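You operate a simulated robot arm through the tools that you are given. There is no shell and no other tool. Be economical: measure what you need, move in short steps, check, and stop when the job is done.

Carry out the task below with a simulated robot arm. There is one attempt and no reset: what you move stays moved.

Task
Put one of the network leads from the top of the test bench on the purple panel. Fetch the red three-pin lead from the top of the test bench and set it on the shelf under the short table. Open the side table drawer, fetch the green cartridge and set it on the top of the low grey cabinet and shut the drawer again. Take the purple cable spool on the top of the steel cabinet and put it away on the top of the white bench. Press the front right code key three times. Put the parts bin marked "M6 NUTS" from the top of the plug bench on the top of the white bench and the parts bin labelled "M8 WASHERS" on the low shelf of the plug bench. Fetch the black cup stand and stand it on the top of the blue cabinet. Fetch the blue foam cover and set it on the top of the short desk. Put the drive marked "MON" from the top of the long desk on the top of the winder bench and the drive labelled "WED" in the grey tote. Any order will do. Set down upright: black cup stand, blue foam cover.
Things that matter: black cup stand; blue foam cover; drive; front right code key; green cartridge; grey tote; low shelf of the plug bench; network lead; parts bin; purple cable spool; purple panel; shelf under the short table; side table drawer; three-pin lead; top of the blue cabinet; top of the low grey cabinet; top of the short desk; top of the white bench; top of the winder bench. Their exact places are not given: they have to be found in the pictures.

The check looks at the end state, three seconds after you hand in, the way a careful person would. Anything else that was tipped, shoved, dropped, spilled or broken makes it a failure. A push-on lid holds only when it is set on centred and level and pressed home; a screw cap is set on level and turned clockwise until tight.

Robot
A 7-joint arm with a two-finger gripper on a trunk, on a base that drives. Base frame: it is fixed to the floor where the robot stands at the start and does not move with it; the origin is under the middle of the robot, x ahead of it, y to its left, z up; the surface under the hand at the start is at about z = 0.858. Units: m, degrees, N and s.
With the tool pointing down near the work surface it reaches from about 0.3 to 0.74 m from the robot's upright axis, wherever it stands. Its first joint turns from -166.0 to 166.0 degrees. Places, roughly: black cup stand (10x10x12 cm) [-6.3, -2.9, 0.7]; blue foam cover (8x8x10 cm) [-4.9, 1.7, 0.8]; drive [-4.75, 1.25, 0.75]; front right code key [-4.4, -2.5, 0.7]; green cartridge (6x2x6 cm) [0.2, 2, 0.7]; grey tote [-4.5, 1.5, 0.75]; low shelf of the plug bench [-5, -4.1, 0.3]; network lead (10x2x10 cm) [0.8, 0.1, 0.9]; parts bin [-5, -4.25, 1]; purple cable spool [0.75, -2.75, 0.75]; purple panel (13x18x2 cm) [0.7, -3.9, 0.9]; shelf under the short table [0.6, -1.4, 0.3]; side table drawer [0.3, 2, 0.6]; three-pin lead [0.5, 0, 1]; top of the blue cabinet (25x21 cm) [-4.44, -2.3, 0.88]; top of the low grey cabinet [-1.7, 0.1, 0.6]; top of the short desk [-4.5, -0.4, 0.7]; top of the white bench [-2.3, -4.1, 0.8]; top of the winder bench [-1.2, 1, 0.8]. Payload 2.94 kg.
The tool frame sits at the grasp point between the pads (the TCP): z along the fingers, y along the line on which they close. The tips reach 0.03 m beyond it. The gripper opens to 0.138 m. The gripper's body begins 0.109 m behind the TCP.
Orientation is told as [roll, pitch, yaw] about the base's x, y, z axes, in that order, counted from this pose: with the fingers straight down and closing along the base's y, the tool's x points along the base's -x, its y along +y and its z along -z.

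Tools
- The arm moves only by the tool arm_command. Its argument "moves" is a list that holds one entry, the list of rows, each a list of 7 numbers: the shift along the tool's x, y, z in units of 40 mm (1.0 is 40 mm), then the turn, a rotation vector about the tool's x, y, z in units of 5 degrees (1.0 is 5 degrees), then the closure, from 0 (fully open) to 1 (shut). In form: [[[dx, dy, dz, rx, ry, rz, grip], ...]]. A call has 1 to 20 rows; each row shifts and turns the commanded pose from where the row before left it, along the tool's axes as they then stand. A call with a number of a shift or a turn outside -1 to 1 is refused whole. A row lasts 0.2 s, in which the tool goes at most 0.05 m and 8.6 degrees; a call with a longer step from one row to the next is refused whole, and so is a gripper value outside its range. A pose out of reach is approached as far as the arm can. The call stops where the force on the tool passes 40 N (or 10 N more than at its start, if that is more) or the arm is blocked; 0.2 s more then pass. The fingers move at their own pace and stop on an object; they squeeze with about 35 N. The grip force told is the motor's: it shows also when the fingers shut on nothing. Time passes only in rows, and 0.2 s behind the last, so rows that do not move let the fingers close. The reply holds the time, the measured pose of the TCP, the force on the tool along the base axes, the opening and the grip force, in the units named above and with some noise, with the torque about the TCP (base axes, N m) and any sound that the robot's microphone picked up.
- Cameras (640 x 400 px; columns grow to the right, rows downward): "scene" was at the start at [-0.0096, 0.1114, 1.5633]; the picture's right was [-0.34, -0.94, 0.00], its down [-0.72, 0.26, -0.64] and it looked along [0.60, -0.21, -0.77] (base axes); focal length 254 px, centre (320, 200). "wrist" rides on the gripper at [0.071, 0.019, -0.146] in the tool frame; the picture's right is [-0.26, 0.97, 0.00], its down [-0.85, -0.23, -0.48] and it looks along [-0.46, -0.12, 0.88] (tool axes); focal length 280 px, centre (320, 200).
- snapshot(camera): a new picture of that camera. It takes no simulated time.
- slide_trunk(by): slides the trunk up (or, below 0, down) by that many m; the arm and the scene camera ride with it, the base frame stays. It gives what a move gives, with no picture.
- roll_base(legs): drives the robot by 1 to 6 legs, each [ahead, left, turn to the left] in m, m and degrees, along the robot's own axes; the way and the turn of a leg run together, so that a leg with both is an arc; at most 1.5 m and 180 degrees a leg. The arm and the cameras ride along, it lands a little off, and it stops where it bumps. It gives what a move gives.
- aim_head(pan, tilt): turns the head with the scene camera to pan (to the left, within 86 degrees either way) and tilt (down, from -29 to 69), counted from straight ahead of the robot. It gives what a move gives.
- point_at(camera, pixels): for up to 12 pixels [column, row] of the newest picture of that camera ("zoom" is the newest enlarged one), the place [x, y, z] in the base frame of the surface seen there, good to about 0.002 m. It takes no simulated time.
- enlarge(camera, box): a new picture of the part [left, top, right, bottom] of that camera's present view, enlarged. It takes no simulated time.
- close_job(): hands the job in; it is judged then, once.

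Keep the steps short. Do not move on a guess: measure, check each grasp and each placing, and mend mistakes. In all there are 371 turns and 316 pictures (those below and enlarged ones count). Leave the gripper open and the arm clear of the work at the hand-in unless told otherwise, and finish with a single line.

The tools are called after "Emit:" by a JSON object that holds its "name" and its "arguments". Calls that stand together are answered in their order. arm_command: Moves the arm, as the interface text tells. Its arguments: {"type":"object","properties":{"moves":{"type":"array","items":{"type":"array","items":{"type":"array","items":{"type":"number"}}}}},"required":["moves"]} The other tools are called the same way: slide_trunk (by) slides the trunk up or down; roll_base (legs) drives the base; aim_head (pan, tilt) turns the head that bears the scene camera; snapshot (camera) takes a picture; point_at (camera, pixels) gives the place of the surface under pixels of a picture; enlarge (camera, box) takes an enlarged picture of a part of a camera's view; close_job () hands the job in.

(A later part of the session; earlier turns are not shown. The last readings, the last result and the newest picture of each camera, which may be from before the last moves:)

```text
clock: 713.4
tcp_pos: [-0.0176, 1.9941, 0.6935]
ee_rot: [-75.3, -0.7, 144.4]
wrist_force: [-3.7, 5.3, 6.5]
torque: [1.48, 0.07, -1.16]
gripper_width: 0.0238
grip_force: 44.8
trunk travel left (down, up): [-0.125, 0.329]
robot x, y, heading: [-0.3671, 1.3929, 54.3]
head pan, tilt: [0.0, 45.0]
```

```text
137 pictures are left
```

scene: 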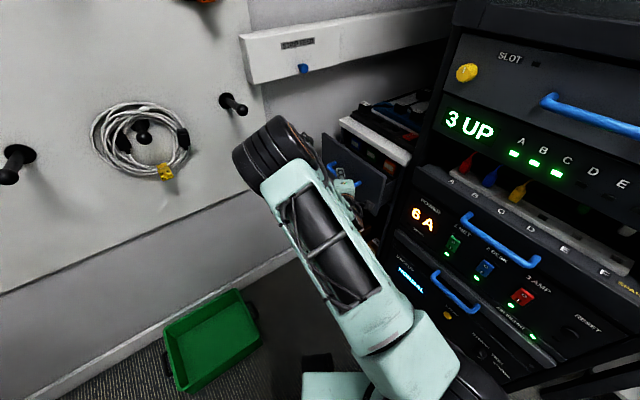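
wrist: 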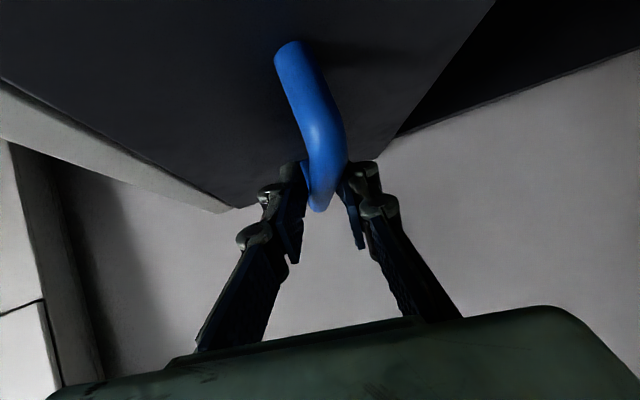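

Emit:
{"name": "arm_command", "arguments": {"moves": [[[-0.55, 0.1, -0.385, 0, 0, 0, 1], [-0.55, 0.1, -0.385, 0, 0, 0, 1], [-0.55, 0.1, -0.385, 0, 0, 0, 1], [-0.55, 0.1, -0.385, 0, 0, 0, 1]]]}}

Emit:
{"name": "enlarge", "arguments": {"camera": "scene", "box": [270, 70, 430, 210]}}

```text
clock: 714.4
tcp_pos: [-0.1258, 1.9947, 0.6924]
ee_rot: [-75.2, -0.6, 144.3]
wrist_force: [-4.2, 7.2, 5.1]
torque: [1.68, 0.08, -1.15]
gripper_width: 0.0236
grip_force: 44.7
trunk travel left (down, up): [-0.125, 0.329]
robot x, y, heading: [-0.3644, 1.3963, 54.2]
head pan, tilt: [0.0, 45.0]
```

```text
2.86 times, centred on (350, 140) of scene
```

zoom: 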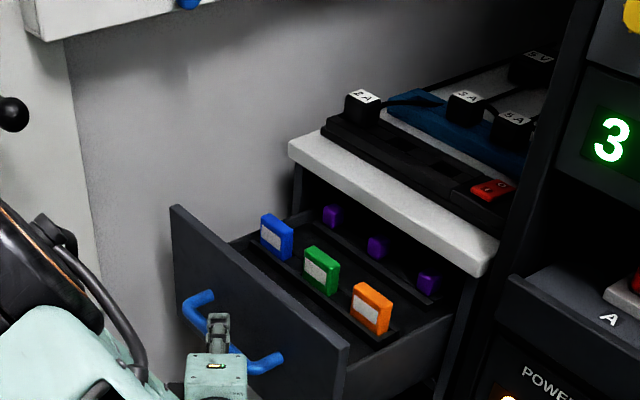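

Emit:
{"name": "point_at", "arguments": {"camera": "zoom", "pixels": [[322, 252], [308, 256], [336, 262], [322, 272], [318, 290], [277, 218], [372, 288], [300, 310], [345, 350], [180, 215], [335, 270]]}}

```text
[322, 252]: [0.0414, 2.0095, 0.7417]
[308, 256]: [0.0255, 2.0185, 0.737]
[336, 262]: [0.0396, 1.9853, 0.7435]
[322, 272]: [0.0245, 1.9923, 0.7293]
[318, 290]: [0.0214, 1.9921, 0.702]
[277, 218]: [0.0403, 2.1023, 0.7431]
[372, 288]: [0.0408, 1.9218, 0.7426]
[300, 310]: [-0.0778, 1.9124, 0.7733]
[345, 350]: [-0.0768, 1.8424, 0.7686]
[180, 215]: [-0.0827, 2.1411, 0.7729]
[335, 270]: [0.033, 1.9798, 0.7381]
```

Drawer is open 19 cm; green cartridge at (0.033, 2.0). I pull a bit more for clearance from the table top.

Emit:
{"name": "arm_command", "arguments": {"moves": [[[-0.4, 0.07, -0.28, 0, 0, 0, 1], [-0.4, 0.07, -0.28, 0, 0, 0, 1], [-0.4, 0.07, -0.28, 0, 0, 0, 1]]]}}

Emit:
{"name": "enlarge", "arguments": {"camera": "scene", "box": [270, 70, 430, 210]}}

```text
clock: 715.2
tcp_pos: [-0.1838, 1.9944, 0.6928]
ee_rot: [-74.9, -0.5, 144.4]
wrist_force: [-3.7, 5.9, -3.6]
torque: [1.6, 0.1, -1.66]
gripper_width: 0.0238
grip_force: 44.5
trunk travel left (down, up): [-0.125, 0.329]
robot x, y, heading: [-0.3698, 1.3944, 54.5]
head pan, tilt: [0.0, 45.0]
```

```text
2.86 times, centred on (350, 140) of scene
```

zoom: 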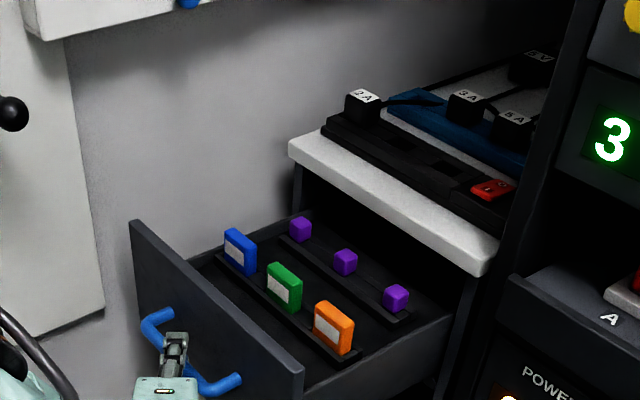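

Emit:
{"name": "arm_command", "arguments": {"moves": [[[0, 0, 0, 0, 0, 0, 0.5], [0, 0, 0, 0, 0, 0, 0.5], [0, 0, 0, 0, 0, 0, 0.4], [0, 0, -0.8, 0, 0, 0, 0.4], [0, 0, -0.8, 0, 0, 0, 0.4], [0, 0, -0.8, 0, 0, 0, 0.4]]]}}

Emit:
{"name": "roll_base", "arguments": {"legs": [[-0.25, 0, 0]]}}

Emit:
{"name": "slide_trunk", "arguments": {"by": 0.3}}

Emit:
{"name": "snapshot", "arguments": {"camera": "scene"}}

```text
clock: 716.6
tcp_pos: [-0.2397, 1.9185, 0.7203]
ee_rot: [-75.2, -0.5, 144.3]
wrist_force: [0.1, -0.3, 0.4]
torque: [0.02, -0.01, -0.02]
gripper_width: 0.0829
grip_force: 0.0
trunk travel left (down, up): [-0.125, 0.329]
robot x, y, heading: [-0.3654, 1.394, 54.5]
head pan, tilt: [0.0, 45.0]
```

```text
clock: 718.4
tcp_pos: [-0.381, 1.7171, 0.719]
ee_rot: [-75.2, -0.6, 144.1]
wrist_force: [0.5, -0.2, -0.5]
torque: [-0.02, 0.0, 0.01]
gripper_width: 0.0828
grip_force: 0.1
trunk travel left (down, up): [-0.125, 0.329]
robot x, y, heading: [-0.514, 1.1932, 53.9]
head pan, tilt: [0.0, 45.0]
```

```text
clock: 721.4
tcp_pos: [-0.382, 1.7168, 1.0195]
ee_rot: [-75.2, -0.6, 144.1]
wrist_force: [0.3, 0.1, -0.4]
torque: [0.0, 0.0, 0.01]
gripper_width: 0.0828
grip_force: 0.1
trunk travel left (down, up): [-0.425, 0.029]
robot x, y, heading: [-0.5157, 1.1977, 54.1]
head pan, tilt: [0.0, 45.0]
```

```text
134 pictures are left
```

scene: 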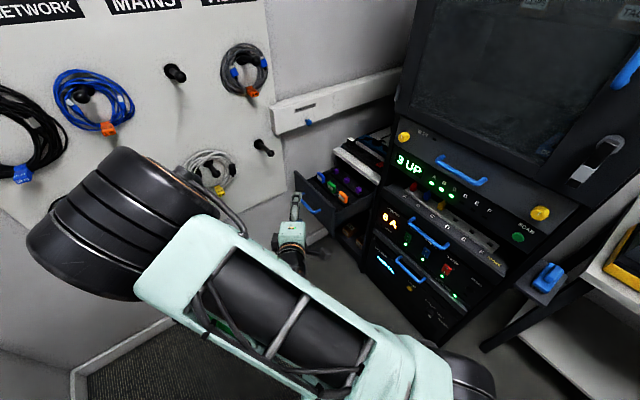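

Emit:
{"name": "arm_command", "arguments": {"moves": [[[0, 0, 0, -1, 0, 0, 0.4], [0, 0, 0, -1, 0, 0, 0.4], [0, 0, 0, -1, 0, 0, 0.4], [0, 0, 0, -1, 0, 0, 0.4], [0, 0, 0, -1, 0, 0, 0.4], [0, 0, 0, -1, 0, 0, 0.4], [0, 0, 0, -1, 0, 0, 0.4], [0, 0, 0, -1, 0, 0, 0.4], [0, 0, 0, -1, 0, 0, 0.4], [0, 0, 0, -1, 0, 0, 0.4], [0, 0, 0, -1, 0, 0, 0.4], [0, 0, 0, -1, 0, 0, 0.4], [0, 0, 0, -1, 0, 0, 0.4], [0, 0, 0, -1, 0, 0, 0.4], [0, 0, 0, -1, 0, 0, 0.4], [0, 0, -0.8, 0, 0, 0, 0.4]]]}}

Emit:
{"name": "arm_command", "arguments": {"moves": [[[0, 0, -0.8, 0, 0, 1, 0.5], [0, 0, 0, 0, 0, 1, 0.5], [0, 0, 0, 0, 0, 1, 0.5], [0, 0, 0, 0, 0, 1, 0.5], [0, 0, 0, 0, 0, 1, 0.5], [0, 0, 0, 0, 0, 1, 0.5], [0, 0, 0, 0, 0, 1, 0.5], [0, 0, 0, 0, 0, 1, 0.5], [0, 0, 0, 0, 0, 1, 0.5], [0, 0, 0, 0, 0, 1, 0.5], [0, 0, 0, 0, 0, 0.8, 0.5]]]}}

Emit:
{"name": "roll_base", "arguments": {"legs": [[0.2, 0, 0]]}}

Emit:
{"name": "snapshot", "arguments": {"camera": "wrist"}}

Emit:
{"name": "snapshot", "arguments": {"camera": "scene"}}

```text
clock: 724.8
tcp_pos: [-0.3827, 1.7165, 1.0533]
ee_rot: [-0.1, -0.6, 144.1]
wrist_force: [-0.2, -0.8, -0.9]
torque: [-0.04, -0.01, 0.01]
gripper_width: 0.0827
grip_force: 0.0
trunk travel left (down, up): [-0.425, 0.029]
robot x, y, heading: [-0.5117, 1.1917, 54.2]
head pan, tilt: [0.0, 45.0]
```

```text
clock: 727.2
tcp_pos: [-0.382, 1.7161, 1.0836]
ee_rot: [0.3, -0.5, 89.9]
wrist_force: [-0.4, -0.6, 0.2]
torque: [0.0, 0.0, -0.01]
gripper_width: 0.0693
grip_force: 0.0
trunk travel left (down, up): [-0.425, 0.029]
robot x, y, heading: [-0.5104, 1.1958, 54.2]
head pan, tilt: [0.0, 45.0]
```

```text
clock: 728.8
tcp_pos: [-0.264, 1.879, 1.0845]
ee_rot: [0.4, -0.5, 90.1]
wrist_force: [-0.2, 0.7, -0.2]
torque: [0.01, -0.03, 0.01]
gripper_width: 0.0688
grip_force: 0.0
trunk travel left (down, up): [-0.425, 0.029]
robot x, y, heading: [-0.3953, 1.3549, 54.0]
head pan, tilt: [0.0, 45.0]
```

```text
133 pictures are left
```

wrist: 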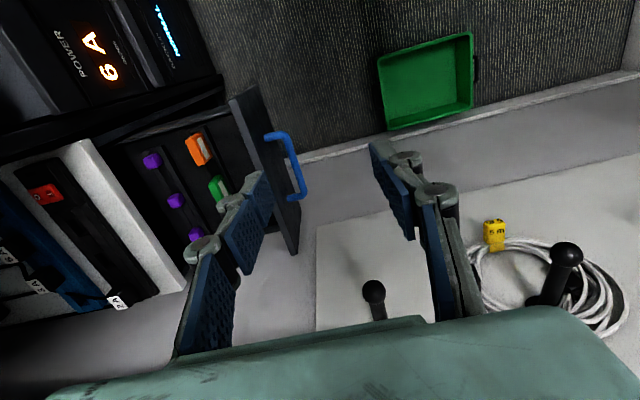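

```text
132 pictures are left
```

scene: 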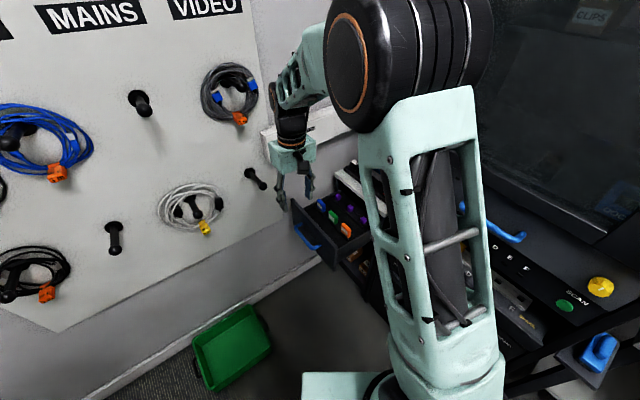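

Emit:
{"name": "enlarge", "arguments": {"camera": "wrist", "box": [120, 100, 300, 260]}}

Emit:
{"name": "point_at", "arguments": {"camera": "wrist", "pixels": [[214, 185], [220, 193], [197, 150], [212, 190], [235, 110], [152, 162], [195, 237], [175, 202], [245, 100]]}}

Emit:
{"name": "enlarge", "arguments": {"camera": "scene", "box": [290, 150, 380, 270]}}

```text
2.50 times, centred on (210, 180) of wrist
```

zoom: 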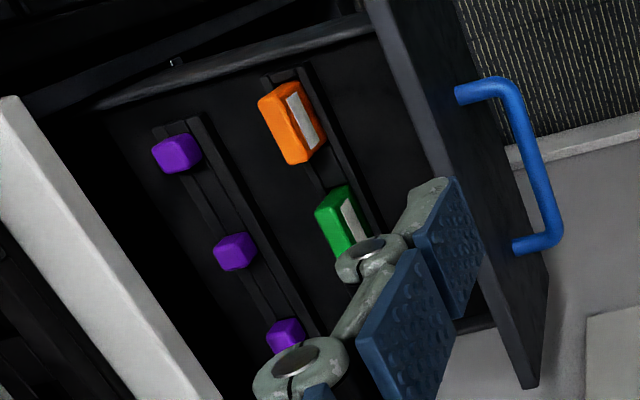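

```text
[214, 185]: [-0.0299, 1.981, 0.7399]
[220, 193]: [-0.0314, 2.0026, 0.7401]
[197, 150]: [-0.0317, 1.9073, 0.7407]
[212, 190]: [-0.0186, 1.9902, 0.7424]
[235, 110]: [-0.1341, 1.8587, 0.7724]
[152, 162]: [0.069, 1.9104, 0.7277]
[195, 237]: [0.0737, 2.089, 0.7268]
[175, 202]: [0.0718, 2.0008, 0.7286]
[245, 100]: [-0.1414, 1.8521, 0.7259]
```

```text
3.33 times, centred on (335, 210) of scene
```

zoom: 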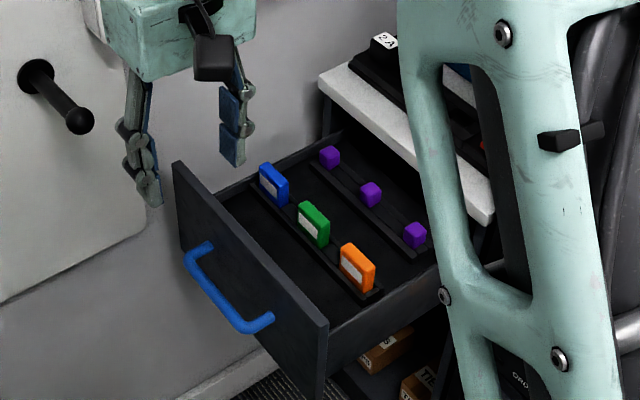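

Emit:
{"name": "point_at", "arguments": {"camera": "zoom", "pixels": [[318, 207], [306, 206], [329, 219], [312, 205], [328, 215], [314, 225], [283, 170], [362, 252]]}}

```text
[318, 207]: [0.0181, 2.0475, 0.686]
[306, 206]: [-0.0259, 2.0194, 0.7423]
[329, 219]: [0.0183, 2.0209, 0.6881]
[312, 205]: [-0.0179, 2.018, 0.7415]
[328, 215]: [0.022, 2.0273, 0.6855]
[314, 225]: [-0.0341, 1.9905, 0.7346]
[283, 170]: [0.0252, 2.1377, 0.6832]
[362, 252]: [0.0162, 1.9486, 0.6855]
```

Emit:
{"name": "roll_base", "arguments": {"legs": [[0.08, 0, 0]]}}

Emit:
{"name": "arm_command", "arguments": {"moves": [[[-0.28, -0.96, 0, 0, 0, 0, 0.6], [-0.28, -0.96, 0, 0, 0, 0, 0.6], [-0.28, -0.96, 0, 0, 0, 0, 0.6], [-0.28, -0.96, 0, 0, 0, 0, 0.6], [-0.28, -0.96, 0, 0, 0, 0, 0.6], [0, 0, 1, 0, 0, 0, 0.6], [0, 0, 1, 0, 0, 0, 0.6], [0, 0, 1, 0, 0, 0, 0.6], [0, 0, 1, 0, 0, 0, 0.6], [0, 0, 1, 0, 0, 0, 0.6]]]}}

Emit:
{"name": "snapshot", "arguments": {"camera": "wrist"}}

```text
clock: 729.9
tcp_pos: [-0.2188, 1.9439, 1.0838]
ee_rot: [0.5, -0.3, 90.0]
wrist_force: [0.3, 1.0, 0.2]
torque: [0.0, 0.04, 0.0]
gripper_width: 0.0689
grip_force: 0.1
trunk travel left (down, up): [-0.425, 0.029]
robot x, y, heading: [-0.3503, 1.4221, 54.3]
head pan, tilt: [0.0, 45.0]
```

```text
clock: 732.1
tcp_pos: [-0.0276, 2.0025, 0.884]
ee_rot: [0.3, -0.4, 90.1]
wrist_force: [0.2, -0.1, 0.0]
torque: [-0.03, -0.01, 0.02]
gripper_width: 0.0554
grip_force: 0.0
trunk travel left (down, up): [-0.425, 0.029]
robot x, y, heading: [-0.3475, 1.418, 54.4]
head pan, tilt: [0.0, 45.0]
```

```text
129 pictures are left
```

wrist: 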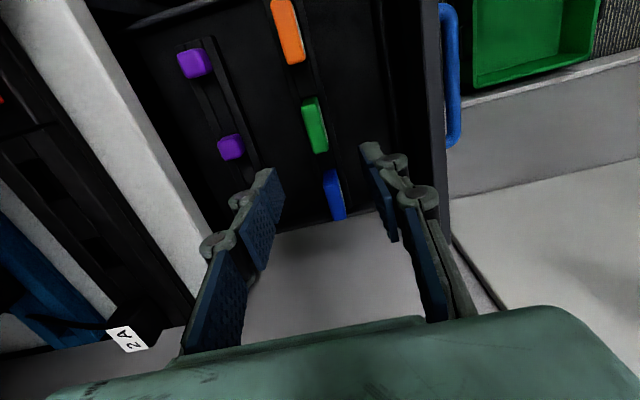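

Emit:
{"name": "point_at", "arguments": {"camera": "wrist", "pixels": [[314, 125], [307, 102], [322, 148], [306, 125], [322, 125], [334, 195], [287, 45]]}}

```text
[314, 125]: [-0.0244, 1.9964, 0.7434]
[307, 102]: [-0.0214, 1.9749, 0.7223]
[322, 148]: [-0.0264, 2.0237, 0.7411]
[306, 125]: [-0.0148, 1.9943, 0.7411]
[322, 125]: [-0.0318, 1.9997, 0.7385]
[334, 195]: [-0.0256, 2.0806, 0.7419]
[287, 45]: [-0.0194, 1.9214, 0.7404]
```

Emit:
{"name": "arm_command", "arguments": {"moves": [[[0.08, -0.09, 1, 0, 0, 0, 0.6], [0, 0, 1, 0, 0, 0, 0.6], [0, 0, 1, 0, 0, 0, 0.6], [0, 0, 0.5, 0, 0, 0, 0.6], [0, 0, 0.3, 0, 0, 0, 0.6], [0, 0, 0, 0, 0, 0, 1], [0, 0, 0, 0, 0, 0, 1], [0, 0, 0, 0, 0, 0, 1], [0, 0, 0, 0, 0, 0, 1]]]}}

Emit:
{"name": "arm_command", "arguments": {"moves": [[[0, 0, -0.4, 0, 0, 0, 1], [0, 0, -1, 0, 0, 0, 1], [0, 0, -1, 0, 0, 0, 1], [0, 0, -1, 0, 0, 0, 1], [0, 0, -1, 0, 0, 0, 1], [0, 0, -1, 0, 0, 0, 1], [0, 0, -1, 0, 0, 0, 1], [0, 0, -1, 0, 0, 0, 1], [0, 0, -1, 0, 0, 0, 1]]]}}

Emit:
{"name": "snapshot", "arguments": {"camera": "wrist"}}

```text
clock: 734.1
tcp_pos: [-0.0247, 1.9981, 0.7287]
ee_rot: [0.3, -0.5, 90.1]
wrist_force: [1.0, -0.2, -0.6]
torque: [0.08, -0.05, -0.07]
gripper_width: 0.0169
grip_force: 35.2
trunk travel left (down, up): [-0.425, 0.029]
robot x, y, heading: [-0.3515, 1.421, 54.2]
head pan, tilt: [0.0, 45.0]
```

```text
clock: 736.1
tcp_pos: [-0.0231, 1.9953, 1.0674]
ee_rot: [0.3, -0.5, 90.0]
wrist_force: [0.0, 0.9, -0.4]
torque: [0.01, 0.0, -0.02]
gripper_width: 0.0168
grip_force: 35.6
trunk travel left (down, up): [-0.425, 0.029]
robot x, y, heading: [-0.3491, 1.4202, 54.1]
head pan, tilt: [0.0, 45.0]
```

```text
128 pictures are left
```

wrist: 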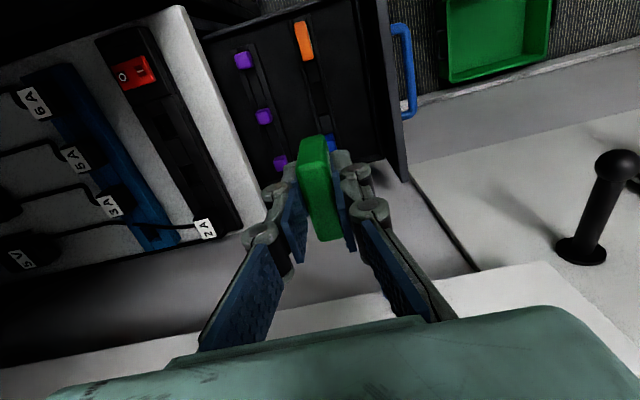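

Green cartridge is held. I retract, turn left, and drive to the south side of the low grey cabinet.

Emit:
{"name": "arm_command", "arguments": {"moves": [[[0.9, 0.7, 0, 0, 0, 0, 1], [0.9, 0.7, 0, 0, 0, 0, 1], [0.9, 0.7, 0, 0, 0, 0, 1], [0.9, 0.7, 0, 0, 0, 0, 1], [0.9, 0.7, 0, 0, 0, 0, 1], [0.9, 0.7, 0, 0, 0, 0, 1]]]}}

Emit:
{"name": "roll_base", "arguments": {"legs": [[-0.1, 0, 0], [0, 0, 126], [0, 0.95, 0], [0, 0.97, 0]]}}

Emit:
{"name": "aim_head", "arguments": {"pan": -10, "tilt": 40}}

Emit:
{"name": "snapshot", "arguments": {"camera": "scene"}}

```text
clock: 737.5
tcp_pos: [-0.1908, 1.7804, 1.0645]
ee_rot: [0.3, -0.4, 90.2]
wrist_force: [1.1, -0.8, -0.9]
torque: [0.04, -0.01, -0.02]
gripper_width: 0.0167
grip_force: 34.8
trunk travel left (down, up): [-0.425, 0.029]
robot x, y, heading: [-0.3497, 1.4196, 54.0]
head pan, tilt: [0.0, 45.0]
```

```text
clock: 760.5
tcp_pos: [-0.8063, -0.6627, 1.0653]
ee_rot: [0.4, -0.5, -144.5]
wrist_force: [-0.5, 0.8, 0.0]
torque: [0.03, -0.01, 0.0]
gripper_width: 0.0169
grip_force: 34.7
trunk travel left (down, up): [-0.425, 0.029]
robot x, y, heading: [-0.4224, -0.587, 179.8]
head pan, tilt: [0.0, 45.0]
```

```text
clock: 761.3
tcp_pos: [-0.8071, -0.6635, 1.0643]
ee_rot: [0.3, -0.6, -144.5]
wrist_force: [-0.1, 0.2, -0.7]
torque: [0.0, 0.03, 0.03]
gripper_width: 0.0168
grip_force: 35.0
trunk travel left (down, up): [-0.425, 0.029]
robot x, y, heading: [-0.4184, -0.5863, 179.6]
head pan, tilt: [-10.0, 40.0]
```

```text
127 pictures are left
```

scene: 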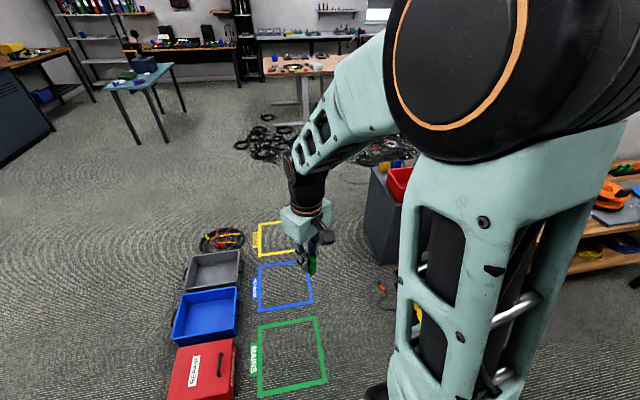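

Emit:
{"name": "roll_base", "arguments": {"legs": [[1.25, 0.02, 0], [0, 0, -90]]}}

Emit:
{"name": "aim_head", "arguments": {"pan": 0, "tilt": 45}}

Emit:
{"name": "snapshot", "arguments": {"camera": "scene"}}

```text
clock: 771.5
tcp_pos: [-1.763, -0.2167, 1.0656]
ee_rot: [0.2, -0.5, 125.6]
wrist_force: [-0.3, -0.3, -0.6]
torque: [0.0, 0.0, 0.02]
gripper_width: 0.0167
grip_force: 35.5
trunk travel left (down, up): [-0.425, 0.029]
robot x, y, heading: [-1.6804, -0.6055, 89.5]
head pan, tilt: [-10.0, 40.0]
```

```text
clock: 772.2
tcp_pos: [-1.7638, -0.2143, 1.0644]
ee_rot: [0.4, -0.5, 125.6]
wrist_force: [0.5, 0.7, -0.7]
torque: [-0.02, -0.02, -0.03]
gripper_width: 0.0169
grip_force: 34.9
trunk travel left (down, up): [-0.425, 0.029]
robot x, y, heading: [-1.6823, -0.6034, 89.8]
head pan, tilt: [0.0, 45.0]
```

```text
126 pictures are left
```

scene: 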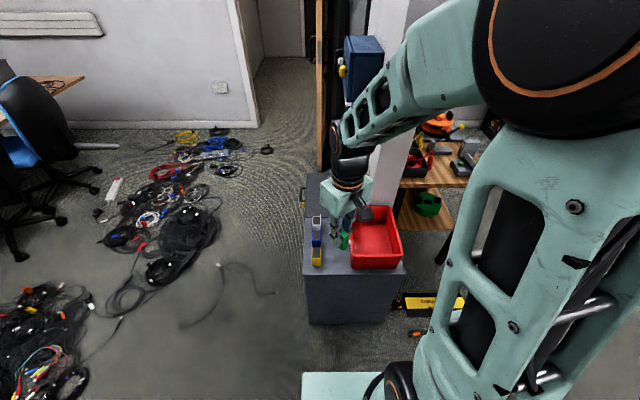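

Emit:
{"name": "enlarge", "arguments": {"camera": "scene", "box": [290, 160, 430, 330]}}

Emit:
{"name": "point_at", "arguments": {"camera": "scene", "pixels": [[308, 270], [310, 230], [320, 260], [335, 265], [375, 272], [352, 262], [400, 268], [325, 190], [338, 255], [316, 245]]}}

Emit:
{"name": "snapshot", "arguments": {"camera": "wrist"}}

```text
2.35 times, centred on (360, 245) of scene
```

zoom: 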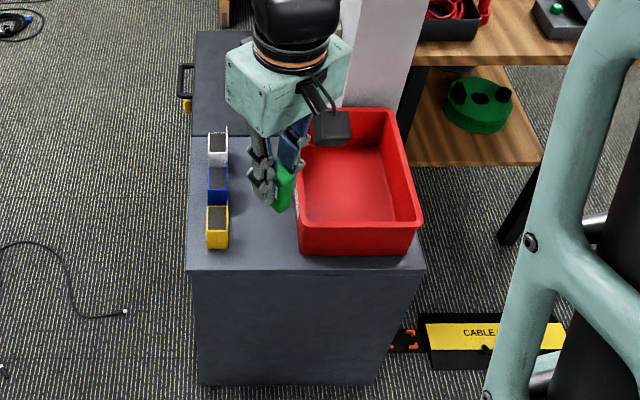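

```text
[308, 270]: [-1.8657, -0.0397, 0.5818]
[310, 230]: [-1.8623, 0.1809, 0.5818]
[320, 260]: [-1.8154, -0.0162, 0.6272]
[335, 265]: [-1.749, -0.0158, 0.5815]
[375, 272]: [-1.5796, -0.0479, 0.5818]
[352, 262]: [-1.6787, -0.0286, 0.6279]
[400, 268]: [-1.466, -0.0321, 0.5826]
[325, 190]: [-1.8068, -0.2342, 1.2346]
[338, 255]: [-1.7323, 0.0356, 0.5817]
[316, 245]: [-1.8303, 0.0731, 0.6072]
```

```text
124 pictures are left
```

wrist: 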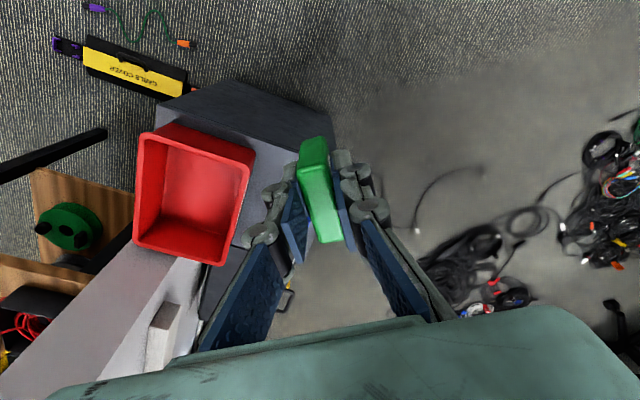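

Free gap on the cabinet top at about (-1.738, 0.03), z 0.582. I turn the gripper to close along y, lower the trunk and move over it.

Emit:
{"name": "arm_command", "arguments": {"moves": [[[0, 0, 0, 0, 0, -1, 1], [0, 0, 0, 0, 0, -1, 1], [0, 0, 0, 0, 0, -1, 1], [0, 0, 0, 0, 0, -1, 1], [0, 0, 0, 0, 0, -1, 1], [0, 0, 0, 0, 0, -1, 1], [0, 0, 0, 0, 0, -1, 1], [0, 0, 0, 0, 0, -1, 1], [0, 0, 0, 0, 0, -1, 1], [0, 0, 0, 0, 0, -1, 1], [0, 0, 0, 0, 0, -0.9, 1]]]}}

Emit:
{"name": "slide_trunk", "arguments": {"by": -0.2}}

Emit:
{"name": "arm_command", "arguments": {"moves": [[[0.1, -0.9, 0, 0, 0, 0, 1], [0.1, -0.9, 0, 0, 0, 0, 1], [0.1, -0.9, 0, 0, 0, 0, 1], [0.1, -0.9, 0, 0, 0, 0, 1], [0.1, -0.9, 0, 0, 0, 0, 1], [0.1, -0.9, 0, 0, 0, 0, 1], [0, -0.7, 0, 0, 0, 0, 1], [0, 0, 1, 0, 0, 0, 1]]]}}

Emit:
{"name": "snapshot", "arguments": {"camera": "wrist"}}

Emit:
{"name": "snapshot", "arguments": {"camera": "scene"}}

```text
clock: 774.6
tcp_pos: [-1.7638, -0.2146, 1.0647]
ee_rot: [-0.3, -0.7, -179.8]
wrist_force: [1.0, -0.8, 0.6]
torque: [-0.03, 0.0, -0.04]
gripper_width: 0.0167
grip_force: 34.9
trunk travel left (down, up): [-0.425, 0.029]
robot x, y, heading: [-1.6808, -0.6001, 89.7]
head pan, tilt: [0.0, 45.0]
```

```text
clock: 776.8
tcp_pos: [-1.7637, -0.2156, 0.8644]
ee_rot: [-0.1, -0.6, -179.9]
wrist_force: [0.2, 0.0, -0.1]
torque: [0.0, 0.01, 0.0]
gripper_width: 0.0166
grip_force: 34.6
trunk travel left (down, up): [-0.225, 0.229]
robot x, y, heading: [-1.6825, -0.6016, 89.5]
head pan, tilt: [0.0, 45.0]
```

```text
clock: 778.6
tcp_pos: [-1.7405, 0.0281, 0.8257]
ee_rot: [-0.2, -0.5, -179.9]
wrist_force: [0.0, -0.2, 0.2]
torque: [0.01, 0.01, 0.01]
gripper_width: 0.0167
grip_force: 35.0
trunk travel left (down, up): [-0.225, 0.229]
robot x, y, heading: [-1.682, -0.6001, 89.7]
head pan, tilt: [0.0, 45.0]
```

```text
123 pictures are left
```

wrist: 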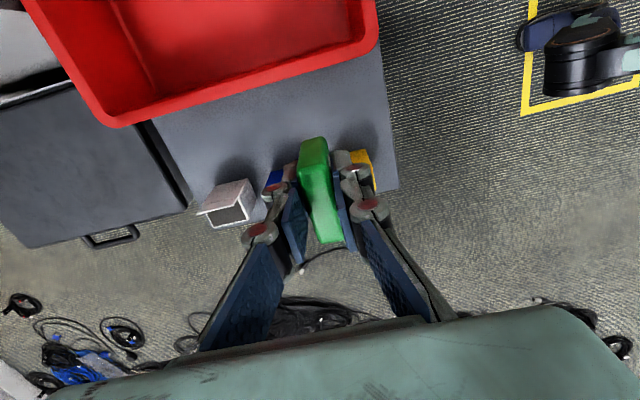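

```text
122 pictures are left
```

scene: 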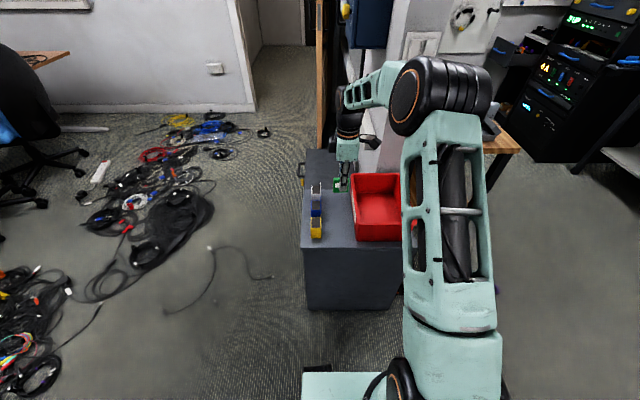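

Emit:
{"name": "point_at", "arguments": {"camera": "wrist", "pixels": [[250, 85], [370, 45], [365, 165], [270, 180], [235, 185], [385, 170], [250, 140], [340, 110]]}}

```text
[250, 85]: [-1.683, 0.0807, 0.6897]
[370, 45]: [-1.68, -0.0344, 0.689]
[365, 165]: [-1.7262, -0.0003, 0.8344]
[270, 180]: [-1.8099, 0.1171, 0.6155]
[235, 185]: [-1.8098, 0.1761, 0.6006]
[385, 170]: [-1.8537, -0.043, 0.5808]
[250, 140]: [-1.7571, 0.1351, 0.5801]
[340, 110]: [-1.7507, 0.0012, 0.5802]
```

Emit:
{"name": "arm_command", "arguments": {"moves": [[[0, 0, 1, 0, 0, 0, 1], [0, 0, 1, 0, 0, 0, 1], [0, 0, 1, 0, 0, 0, 1], [0, 0, 1, 0, 0, 0, 1], [0, 0, 0.5, 0, 0, 0, 1], [0, 0, 0.1, 0, 0, 0, 1], [0, 0, 0.1, 0, 0, 0, 1]]]}}

Emit:
{"name": "arm_command", "arguments": {"moves": [[[0, 0, 0.1, 0, 0, 0, 1], [0, 0, 0.1, 0, 0, 0, 1], [0, 0, 0.08, 0, 0, 0, 1]]]}}

```text
clock: 780.2
tcp_pos: [-1.7417, 0.0308, 0.637]
ee_rot: [-0.3, -0.5, -180.0]
wrist_force: [-0.9, 0.2, -0.4]
torque: [-0.02, 0.04, 0.0]
gripper_width: 0.0169
grip_force: 35.3
trunk travel left (down, up): [-0.225, 0.229]
robot x, y, heading: [-1.6817, -0.6031, 89.6]
head pan, tilt: [0.0, 45.0]
```

```text
clock: 781.0
tcp_pos: [-1.744, 0.0299, 0.6258]
ee_rot: [-0.2, -0.7, -179.9]
wrist_force: [0.0, -0.1, -0.2]
torque: [-0.02, 0.01, 0.03]
gripper_width: 0.0168
grip_force: 35.4
trunk travel left (down, up): [-0.225, 0.229]
robot x, y, heading: [-1.685, -0.6013, 89.9]
head pan, tilt: [0.0, 45.0]
```

Emit:
{"name": "arm_command", "arguments": {"moves": [[[0, 0, 0.06, 0, 0, 0, 1], [0, 0, 0.06, 0, 0, 0, 1], [0, 0, 0.06, 0, 0, 0, 1]]]}}

```text
clock: 781.8
tcp_pos: [-1.7424, 0.0303, 0.6247]
ee_rot: [-0.7, -0.6, -179.9]
wrist_force: [1.2, -7.9, 34.1]
torque: [-0.36, 0.02, 0.02]
gripper_width: 0.0171
grip_force: 34.9
trunk travel left (down, up): [-0.225, 0.229]
robot x, y, heading: [-1.6816, -0.6, 90.0]
head pan, tilt: [0.0, 45.0]
```

Emit:
{"name": "arm_command", "arguments": {"moves": [[[0, 0, -0.12, 0, 0, 0, 0.85], [0, 0, 0, 0, 0, 0, 0.7], [0, 0, 0, 0, 0, 0, 0.7], [0, 0, -0.6, 0, 0, 0, 0.7], [0, 0, -1, 0, 0, 0, 0.7], [0, 0, -1, 0, 0, 0, 0.7], [0, 0, -1, 0, 0, 0, 0.7], [0, 0, -1, 0, 0, 0, 0.7], [0, 0, -1, 0, 0, 0, 0.7]]]}}

Emit:
{"name": "snapshot", "arguments": {"camera": "wrist"}}

```text
clock: 783.8
tcp_pos: [-1.7395, 0.0273, 0.8485]
ee_rot: [-0.2, -0.5, -180.0]
wrist_force: [-0.4, -0.1, -0.7]
torque: [-0.05, 0.01, 0.0]
gripper_width: 0.0415
grip_force: 0.1
trunk travel left (down, up): [-0.225, 0.229]
robot x, y, heading: [-1.6851, -0.6033, 89.9]
head pan, tilt: [0.0, 45.0]
```

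```text
121 pictures are left
```

wrist: 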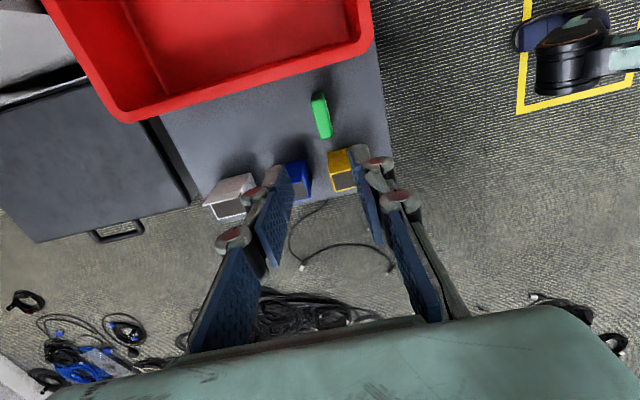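

The cartridge stands on the cabinet. I go back to close the drawer.

Emit:
{"name": "arm_command", "arguments": {"moves": [[[0, 0, -0.8, 0, 0, 0, 0.5], [0, 1, 0, 0, 0, 0, 0.5], [0, 1, 0, 0, 0, 0, 0.5], [0, 1, 0, 0, 0, 0, 0.5], [0, 1, 0, 0, 0, 0, 0.5], [0, 1, 0, 0, 0, 0, 0.5], [0, 1, 0, 0, 0, 0, 0.5]]]}}

Emit:
{"name": "slide_trunk", "arguments": {"by": 0.2}}

Emit:
{"name": "roll_base", "arguments": {"legs": [[0, 0, -90], [1.25, 0, 0], [0, 1.25, 0], [0, 0, 54]]}}

```text
clock: 785.4
tcp_pos: [-1.7397, -0.2115, 0.8793]
ee_rot: [-0.2, -0.6, -179.9]
wrist_force: [-0.4, 0.1, 0.9]
torque: [-0.05, 0.0, 0.0]
gripper_width: 0.069
grip_force: 0.1
trunk travel left (down, up): [-0.225, 0.229]
robot x, y, heading: [-1.682, -0.6036, 89.8]
head pan, tilt: [0.0, 45.0]
```

```text
clock: 787.5
tcp_pos: [-1.7398, -0.2112, 1.0798]
ee_rot: [-0.2, -0.6, -179.9]
wrist_force: [0.3, 0.2, 0.4]
torque: [0.0, -0.01, -0.02]
gripper_width: 0.0689
grip_force: 0.0
trunk travel left (down, up): [-0.425, 0.029]
robot x, y, heading: [-1.6839, -0.5998, 89.7]
head pan, tilt: [0.0, 45.0]
```

```text
clock: 810.8
tcp_pos: [-0.2755, 0.9993, 1.0793]
ee_rot: [-0.1, -0.6, 145.0]
wrist_force: [-0.5, -0.6, 0.4]
torque: [0.02, -0.01, 0.01]
gripper_width: 0.069
grip_force: 0.0
trunk travel left (down, up): [-0.425, 0.029]
robot x, y, heading: [-0.455, 0.6475, 54.7]
head pan, tilt: [0.0, 45.0]
```

Emit:
{"name": "roll_base", "arguments": {"legs": [[0.413, 0.365, -0.5]]}}

Emit:
{"name": "slide_trunk", "arguments": {"by": -0.3}}

Emit:
{"name": "arm_command", "arguments": {"moves": [[[-0.85, -0.69, 0, 0, 0, 0, 0.4], [-0.85, -0.69, 0, 0, 0, 0, 0.4], [-0.85, -0.69, 0, 0, 0, 0, 0.4], [-0.85, -0.69, 0, 0, 0, 0, 0.4], [0, 0, 0, 1, 0, 0, 0.4], [0, 0, 0, 1, 0, 0, 0.4], [0, 0, 0, 1, 0, 0, 0.4], [0, 0, 0, 1, 0, 0, 0.4], [0, 0, 0, 1, 0, 0, 0.4], [0, 0, 0, 1, 0, 0, 0.4], [0, 0, 0, 1, 0, 0, 0.4], [0, 0, 0, 1, 0, 0, 0.4], [0, 0, 0, 1, 0, 0, 0.4], [0, 0, 0, 1, 0, 0, 0.4], [0, 0, 0, 1, 0, 0, 0.4], [0, 0, 0, 1, 0, 0, 0.4], [0, 0, 0, 1, 0, 0, 0.4], [0, 0, 0, 1, 0, 0, 0.4], [0, 0, 0, 1, 0, 0, 0.4]]]}}

Emit:
{"name": "snapshot", "arguments": {"camera": "wrist"}}

Emit:
{"name": "snapshot", "arguments": {"camera": "scene"}}

```text
clock: 814.5
tcp_pos: [-0.3275, 1.5453, 1.078]
ee_rot: [-0.1, -0.4, 144.5]
wrist_force: [-1.1, -0.3, -0.1]
torque: [-0.04, -0.02, 0.0]
gripper_width: 0.0693
grip_force: 0.1
trunk travel left (down, up): [-0.425, 0.029]
robot x, y, heading: [-0.5097, 1.1905, 54.3]
head pan, tilt: [0.0, 45.0]
```

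```text
clock: 817.5
tcp_pos: [-0.3272, 1.5451, 0.7784]
ee_rot: [-0.2, -0.7, 144.6]
wrist_force: [0.3, -0.5, -0.5]
torque: [-0.02, 0.02, -0.07]
gripper_width: 0.0688
grip_force: 0.0
trunk travel left (down, up): [-0.125, 0.329]
robot x, y, heading: [-0.5117, 1.1962, 54.1]
head pan, tilt: [0.0, 45.0]
```

```text
clock: 821.5
tcp_pos: [-0.3744, 1.7141, 0.781]
ee_rot: [-75.2, -0.6, 144.7]
wrist_force: [-0.2, -0.3, 0.3]
torque: [-0.02, 0.02, 0.02]
gripper_width: 0.0828
grip_force: 0.2
trunk travel left (down, up): [-0.125, 0.329]
robot x, y, heading: [-0.5071, 1.1938, 54.3]
head pan, tilt: [0.0, 45.0]
```

```text
120 pictures are left
```

wrist: 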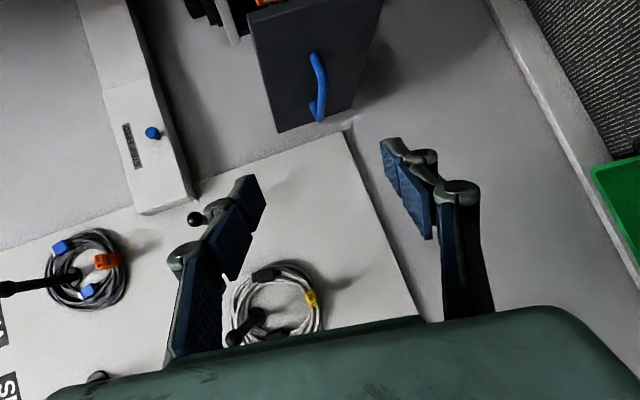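

```text
119 pictures are left
```

scene: 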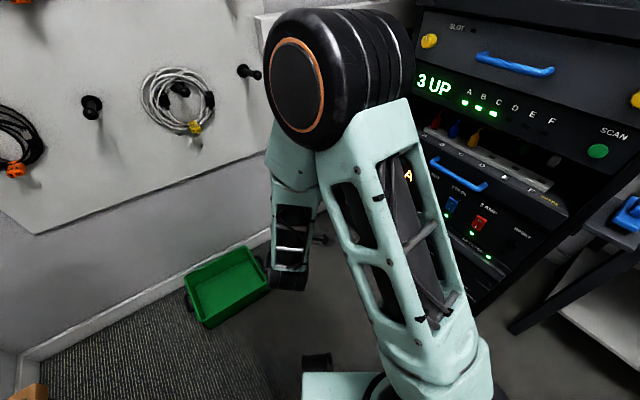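

Emit:
{"name": "point_at", "arguments": {"camera": "wrist", "pixels": [[316, 62], [321, 80], [321, 100], [319, 115], [290, 60], [300, 100]]}}

```text
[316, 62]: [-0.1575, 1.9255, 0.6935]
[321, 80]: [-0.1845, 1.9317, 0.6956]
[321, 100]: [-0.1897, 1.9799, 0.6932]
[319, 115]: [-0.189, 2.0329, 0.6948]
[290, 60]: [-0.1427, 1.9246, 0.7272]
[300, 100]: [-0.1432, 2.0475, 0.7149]
```

Emit:
{"name": "arm_command", "arguments": {"moves": [[[-0.11, 0.8, 0.15, 0, 0, 0, 0.4], [-0.11, 0.77, 0.15, 0, 0, 0, 0.4]]]}}

Emit:
{"name": "roll_base", "arguments": {"legs": [[0.25, 0, 0]]}}

Emit:
{"name": "snapshot", "arguments": {"camera": "wrist"}}

```text
clock: 822.1
tcp_pos: [-0.387, 1.7155, 0.7178]
ee_rot: [-75.3, -0.6, 144.5]
wrist_force: [-0.9, 0.1, -0.5]
torque: [-0.05, 0.01, 0.03]
gripper_width: 0.0827
grip_force: 0.1
trunk travel left (down, up): [-0.125, 0.329]
robot x, y, heading: [-0.5124, 1.1979, 54.0]
head pan, tilt: [0.0, 45.0]
```

```text
clock: 823.9
tcp_pos: [-0.24, 1.9151, 0.7176]
ee_rot: [-75.1, -0.7, 144.4]
wrist_force: [0.0, -0.4, -0.9]
torque: [0.02, -0.01, 0.0]
gripper_width: 0.0827
grip_force: 0.0
trunk travel left (down, up): [-0.125, 0.329]
robot x, y, heading: [-0.3621, 1.3962, 54.2]
head pan, tilt: [0.0, 45.0]
```

```text
118 pictures are left
```

wrist: 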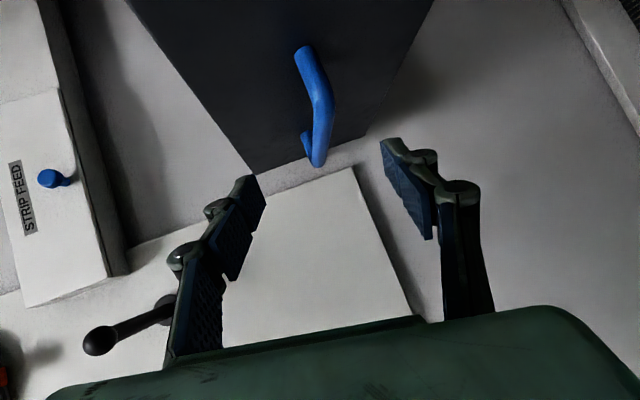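

Emit:
{"name": "arm_command", "arguments": {"moves": [[[0, 0, 0.8, 0, 0, 0, 0.4], [0, 0, 0.8, 0, 0, 0, 0.45], [0, 0, 0.85, 0, 0, 0, 0.5], [0, 0, 0, 0, 0, 0, 1], [0, 0, 0, 0, 0, 0, 1], [0, 0, 0, 0, 0, 0, 1], [0, 0, 0, 0, 0, 0, 1]]]}}

```text
clock: 825.5
tcp_pos: [-0.1856, 1.9939, 0.693]
ee_rot: [-75.1, -0.6, 144.5]
wrist_force: [1.0, 0.1, -8.0]
torque: [2.07, 0.03, -0.47]
gripper_width: 0.0237
grip_force: 45.1
trunk travel left (down, up): [-0.125, 0.329]
robot x, y, heading: [-0.3629, 1.3909, 53.9]
head pan, tilt: [0.0, 45.0]
```

Gripped. I push the drawer shut along +x.

Emit:
{"name": "arm_command", "arguments": {"moves": [[[0.5, -0.09, 0.35, 0, 0, 0, 1], [0.61, -0.11, 0.425, 0, 0, 0, 1], [0.61, -0.11, 0.425, 0, 0, 0, 1], [0.61, -0.11, 0.425, 0, 0, 0, 1], [0.61, -0.11, 0.425, 0, 0, 0, 1], [0.61, -0.11, 0.425, 0, 0, 0, 1], [0.61, -0.11, 0.425, 0, 0, 0, 1], [0.5, -0.09, 0.35, 0, 0, 0, 1]]]}}

Emit:
{"name": "snapshot", "arguments": {"camera": "wrist"}}

```text
clock: 826.7
tcp_pos: [-0.0502, 1.9938, 0.6925]
ee_rot: [-76.2, -5.8, 142.6]
wrist_force: [0.9, -14.7, 13.6]
torque: [1.87, -0.13, 0.37]
gripper_width: 0.0199
grip_force: 43.8
trunk travel left (down, up): [-0.125, 0.329]
robot x, y, heading: [-0.3645, 1.393, 54.2]
head pan, tilt: [0.0, 45.0]
stopped in row 5: the force on the tool passed its limit at 89 N (the readings are from after the stop); the commanded pose is now the measured one
```

```text
117 pictures are left
```

wrist: 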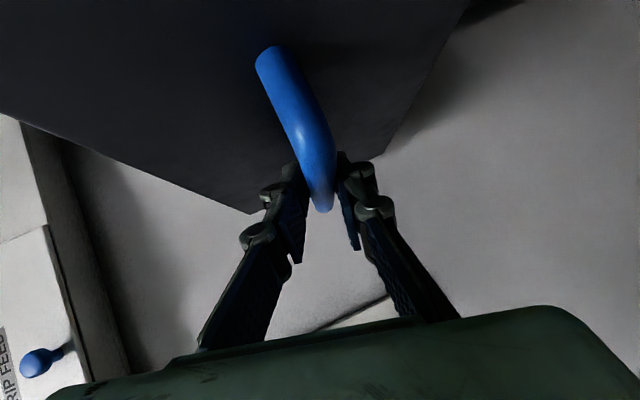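

Emit:
{"name": "snapshot", "arguments": {"camera": "scene"}}

```text
116 pictures are left
```

scene: 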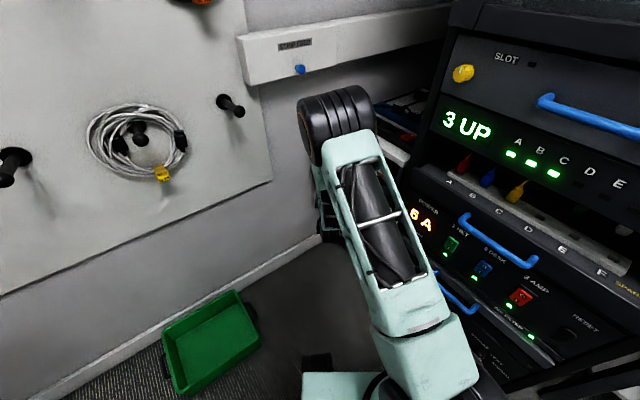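

Emit:
{"name": "point_at", "arguments": {"camera": "scene", "pixels": [[330, 120], [360, 105], [320, 170], [375, 120], [325, 215], [318, 200], [395, 150], [400, 200], [435, 255]]}}

Emit:
{"name": "enlarge", "arguments": {"camera": "scene", "box": [280, 70, 470, 260]}}

```text
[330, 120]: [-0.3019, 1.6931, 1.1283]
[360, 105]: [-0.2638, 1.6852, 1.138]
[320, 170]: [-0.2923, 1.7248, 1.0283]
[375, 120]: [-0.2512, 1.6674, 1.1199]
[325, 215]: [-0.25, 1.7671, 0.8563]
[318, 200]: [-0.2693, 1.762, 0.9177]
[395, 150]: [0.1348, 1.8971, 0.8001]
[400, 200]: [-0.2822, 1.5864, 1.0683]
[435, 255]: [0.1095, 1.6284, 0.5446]
```

```text
2.11 times, centred on (375, 165) of scene
```

zoom: 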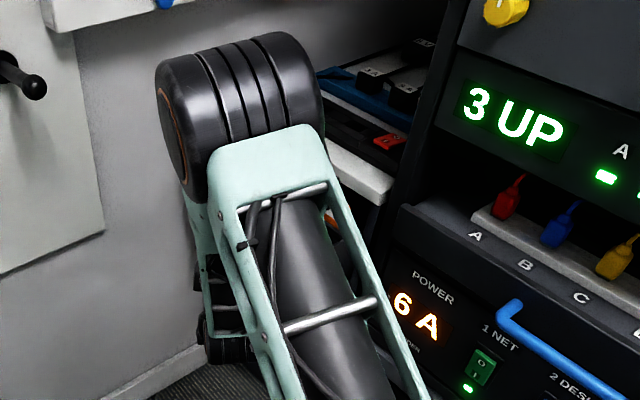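

The arm reached an awkward limit there. I release the handle and retreat; then I will push the bar with a vertical closed gripper.

Emit:
{"name": "arm_command", "arguments": {"moves": [[[0, 0, 0, 0, 0, 0, 0.6], [0, 0, 0, 0, 0, 0, 0.4], [0, 0, 0, 0, 0, 0, 0.4], [0, 0, -0.8, 0, 0, 0, 0.4], [0, 0, -0.8, 0, 0, 0, 0.4], [0, 0, -0.8, 0, 0, 0, 0.4]]]}}

Emit:
{"name": "snapshot", "arguments": {"camera": "wrist"}}

```text
clock: 828.1
tcp_pos: [-0.1079, 1.9201, 0.7107]
ee_rot: [-75.6, -5.7, 142.9]
wrist_force: [-0.5, 0.3, 0.2]
torque: [0.02, -0.02, -0.02]
gripper_width: 0.0826
grip_force: 0.0
trunk travel left (down, up): [-0.125, 0.329]
robot x, y, heading: [-0.3652, 1.396, 53.8]
head pan, tilt: [0.0, 45.0]
```

```text
114 pictures are left
```

wrist: 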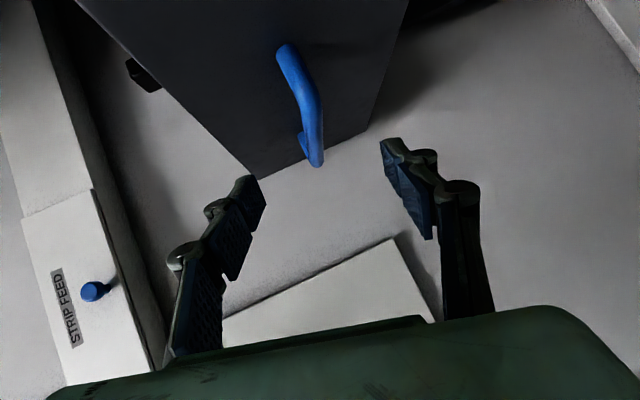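

Emit:
{"name": "roll_base", "arguments": {"legs": [[-0.2, 0, 0]]}}

Emit:
{"name": "slide_trunk", "arguments": {"by": 0.3}}

Emit:
{"name": "arm_command", "arguments": {"moves": [[[0, 0, 0, -1, 0, 0, 1], [0, 0, 0, -1, 0, 0, 1], [0, 0, 0, -1, 0, 0, 1], [0, 0, 0, -1, 0, 0, 1], [0, 0, 0, -1, 0, 0, 1], [0, 0, 0, -1, 0, 0, 1], [0, 0, 0, -1, 0, 0, 1], [0, 0, 0, -1, 0, 0, 1], [0, 0, 0, -1, 0, 0, 1], [0, 0, 0, -1, 0, 0, 1], [0, 0, 0, -1, 0, 0, 1], [0, 0, 0, -1, 0, 0, 1], [0, 0, 0, -1, 0, 0, 1], [0, 0, 0, -1, 0, 0, 1], [0, 0, 0, -1, 0, 0, 1]]]}}

Emit:
{"name": "snapshot", "arguments": {"camera": "scene"}}

```text
clock: 829.7
tcp_pos: [-0.2249, 1.7596, 0.7109]
ee_rot: [-75.7, -5.7, 142.9]
wrist_force: [0.2, -0.3, -0.3]
torque: [0.01, 0.01, 0.0]
gripper_width: 0.0831
grip_force: 0.0
trunk travel left (down, up): [-0.125, 0.329]
robot x, y, heading: [-0.4791, 1.233, 54.0]
head pan, tilt: [0.0, 45.0]
```

```text
clock: 832.7
tcp_pos: [-0.2253, 1.759, 1.0093]
ee_rot: [-75.6, -5.7, 142.9]
wrist_force: [-0.2, -0.1, -0.3]
torque: [0.02, 0.01, -0.02]
gripper_width: 0.0829
grip_force: 0.1
trunk travel left (down, up): [-0.425, 0.029]
robot x, y, heading: [-0.4792, 1.2372, 53.9]
head pan, tilt: [0.0, 45.0]
```

```text
clock: 835.9
tcp_pos: [-0.2243, 1.7596, 1.0099]
ee_rot: [-0.4, -5.6, 142.9]
wrist_force: [0.3, 0.2, 0.0]
torque: [-0.01, -0.01, -0.01]
gripper_width: 0.0002
grip_force: 28.5
trunk travel left (down, up): [-0.425, 0.029]
robot x, y, heading: [-0.4814, 1.2327, 54.4]
head pan, tilt: [0.0, 45.0]
```

```text
113 pictures are left
```

scene: 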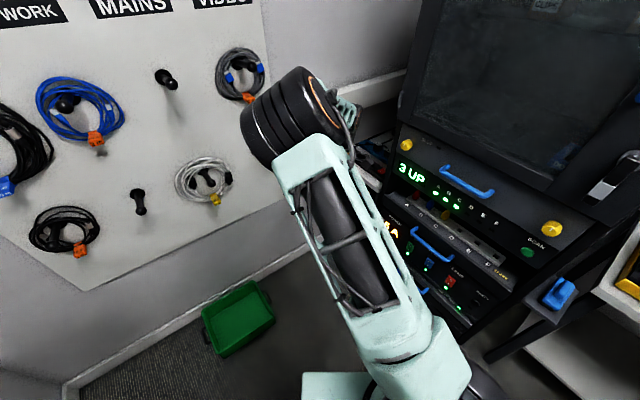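

Emit:
{"name": "arm_command", "arguments": {"moves": [[[0, 0, -1, 0, 1, 0, 1], [0, 0, -0.5, 0, 0.12, 0, 1], [0, 0, 0, 0, 0, 1, 1], [0, 0, 0, 0, 0, 1, 1], [0, 0, 0, 0, 0, 1, 1], [0, 0, 0, 0, 0, 1, 1], [0, 0, 0, 0, 0, 1, 1], [0, 0, 0, 0, 0, 1, 1], [0, 0, 0, 0, 0, 1, 1], [0, 0, 0, 0, 0, 1, 1], [0, 0, 0, 0, 0, 1, 1], [0, 0, 0, 0, 0, 1, 1], [0, 0, 0, 0, 0, 1, 1], [0, 0, 0, 0, 0, 1, 1], [0, 0, 0, 0, 0, 1, 1], [0, 0, 0, 0, 0, 1, 1], [0, 0, 0, 0, 0, 1, 1], [0, 0, 0, 0, 0, 1, 1]]]}}

Emit:
{"name": "arm_command", "arguments": {"moves": [[[0, 0, 0, 0, 0, 1, 1], [0, 0, 0, 0, 0, 1, 1], [0, 0, 0, 0, 0, 1, 1], [0, 0, 0, 0, 0, 1, 1], [0, 0, 0, 0, 0, 1, 1], [0, 0, 0, 0, 0, 1, 1], [0, 0, 0, 0, 0, 1, 1], [0, 0, 0, 0, 0, 1, 1], [0, 0, 0, 0, 0, 1, 1], [0, 0, 0, 0, 0, 1, 1], [0, 0, 0, 0, 0, 1, 1], [0, 0, 0, 0, 0, 1, 1], [0, 0, 0, 0, 0, 0.6, 1]]]}}

Emit:
{"name": "snapshot", "arguments": {"camera": "wrist"}}

```text
clock: 839.7
tcp_pos: [-0.2224, 1.756, 1.0717]
ee_rot: [0.0, -0.7, 62.9]
wrist_force: [0.4, -0.4, 0.0]
torque: [-0.02, 0.02, 0.0]
gripper_width: 0.0
grip_force: 28.2
trunk travel left (down, up): [-0.425, 0.029]
robot x, y, heading: [-0.4797, 1.2338, 54.0]
head pan, tilt: [0.0, 45.0]
```

```text
clock: 842.5
tcp_pos: [-0.2221, 1.7566, 1.0703]
ee_rot: [0.5, -0.5, 28.0]
wrist_force: [-0.3, 0.6, 0.0]
torque: [-0.04, -0.02, 0.0]
gripper_width: 0.0
grip_force: 28.2
out of reach, approached as far as the arm can: row 8, 9, 10, 11, 12, 13
trunk travel left (down, up): [-0.425, 0.029]
robot x, y, heading: [-0.4832, 1.2334, 54.4]
head pan, tilt: [0.0, 45.0]
```

```text
112 pictures are left
```

wrist: 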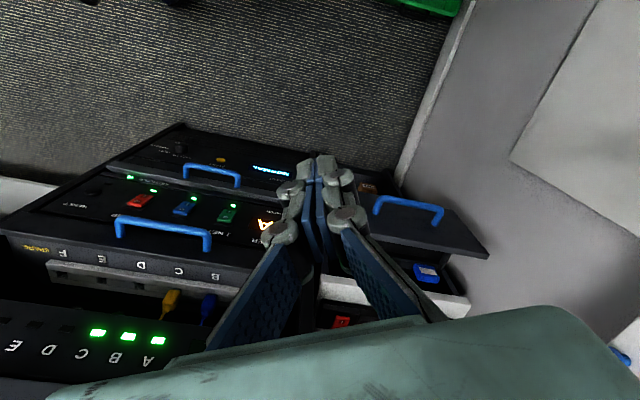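

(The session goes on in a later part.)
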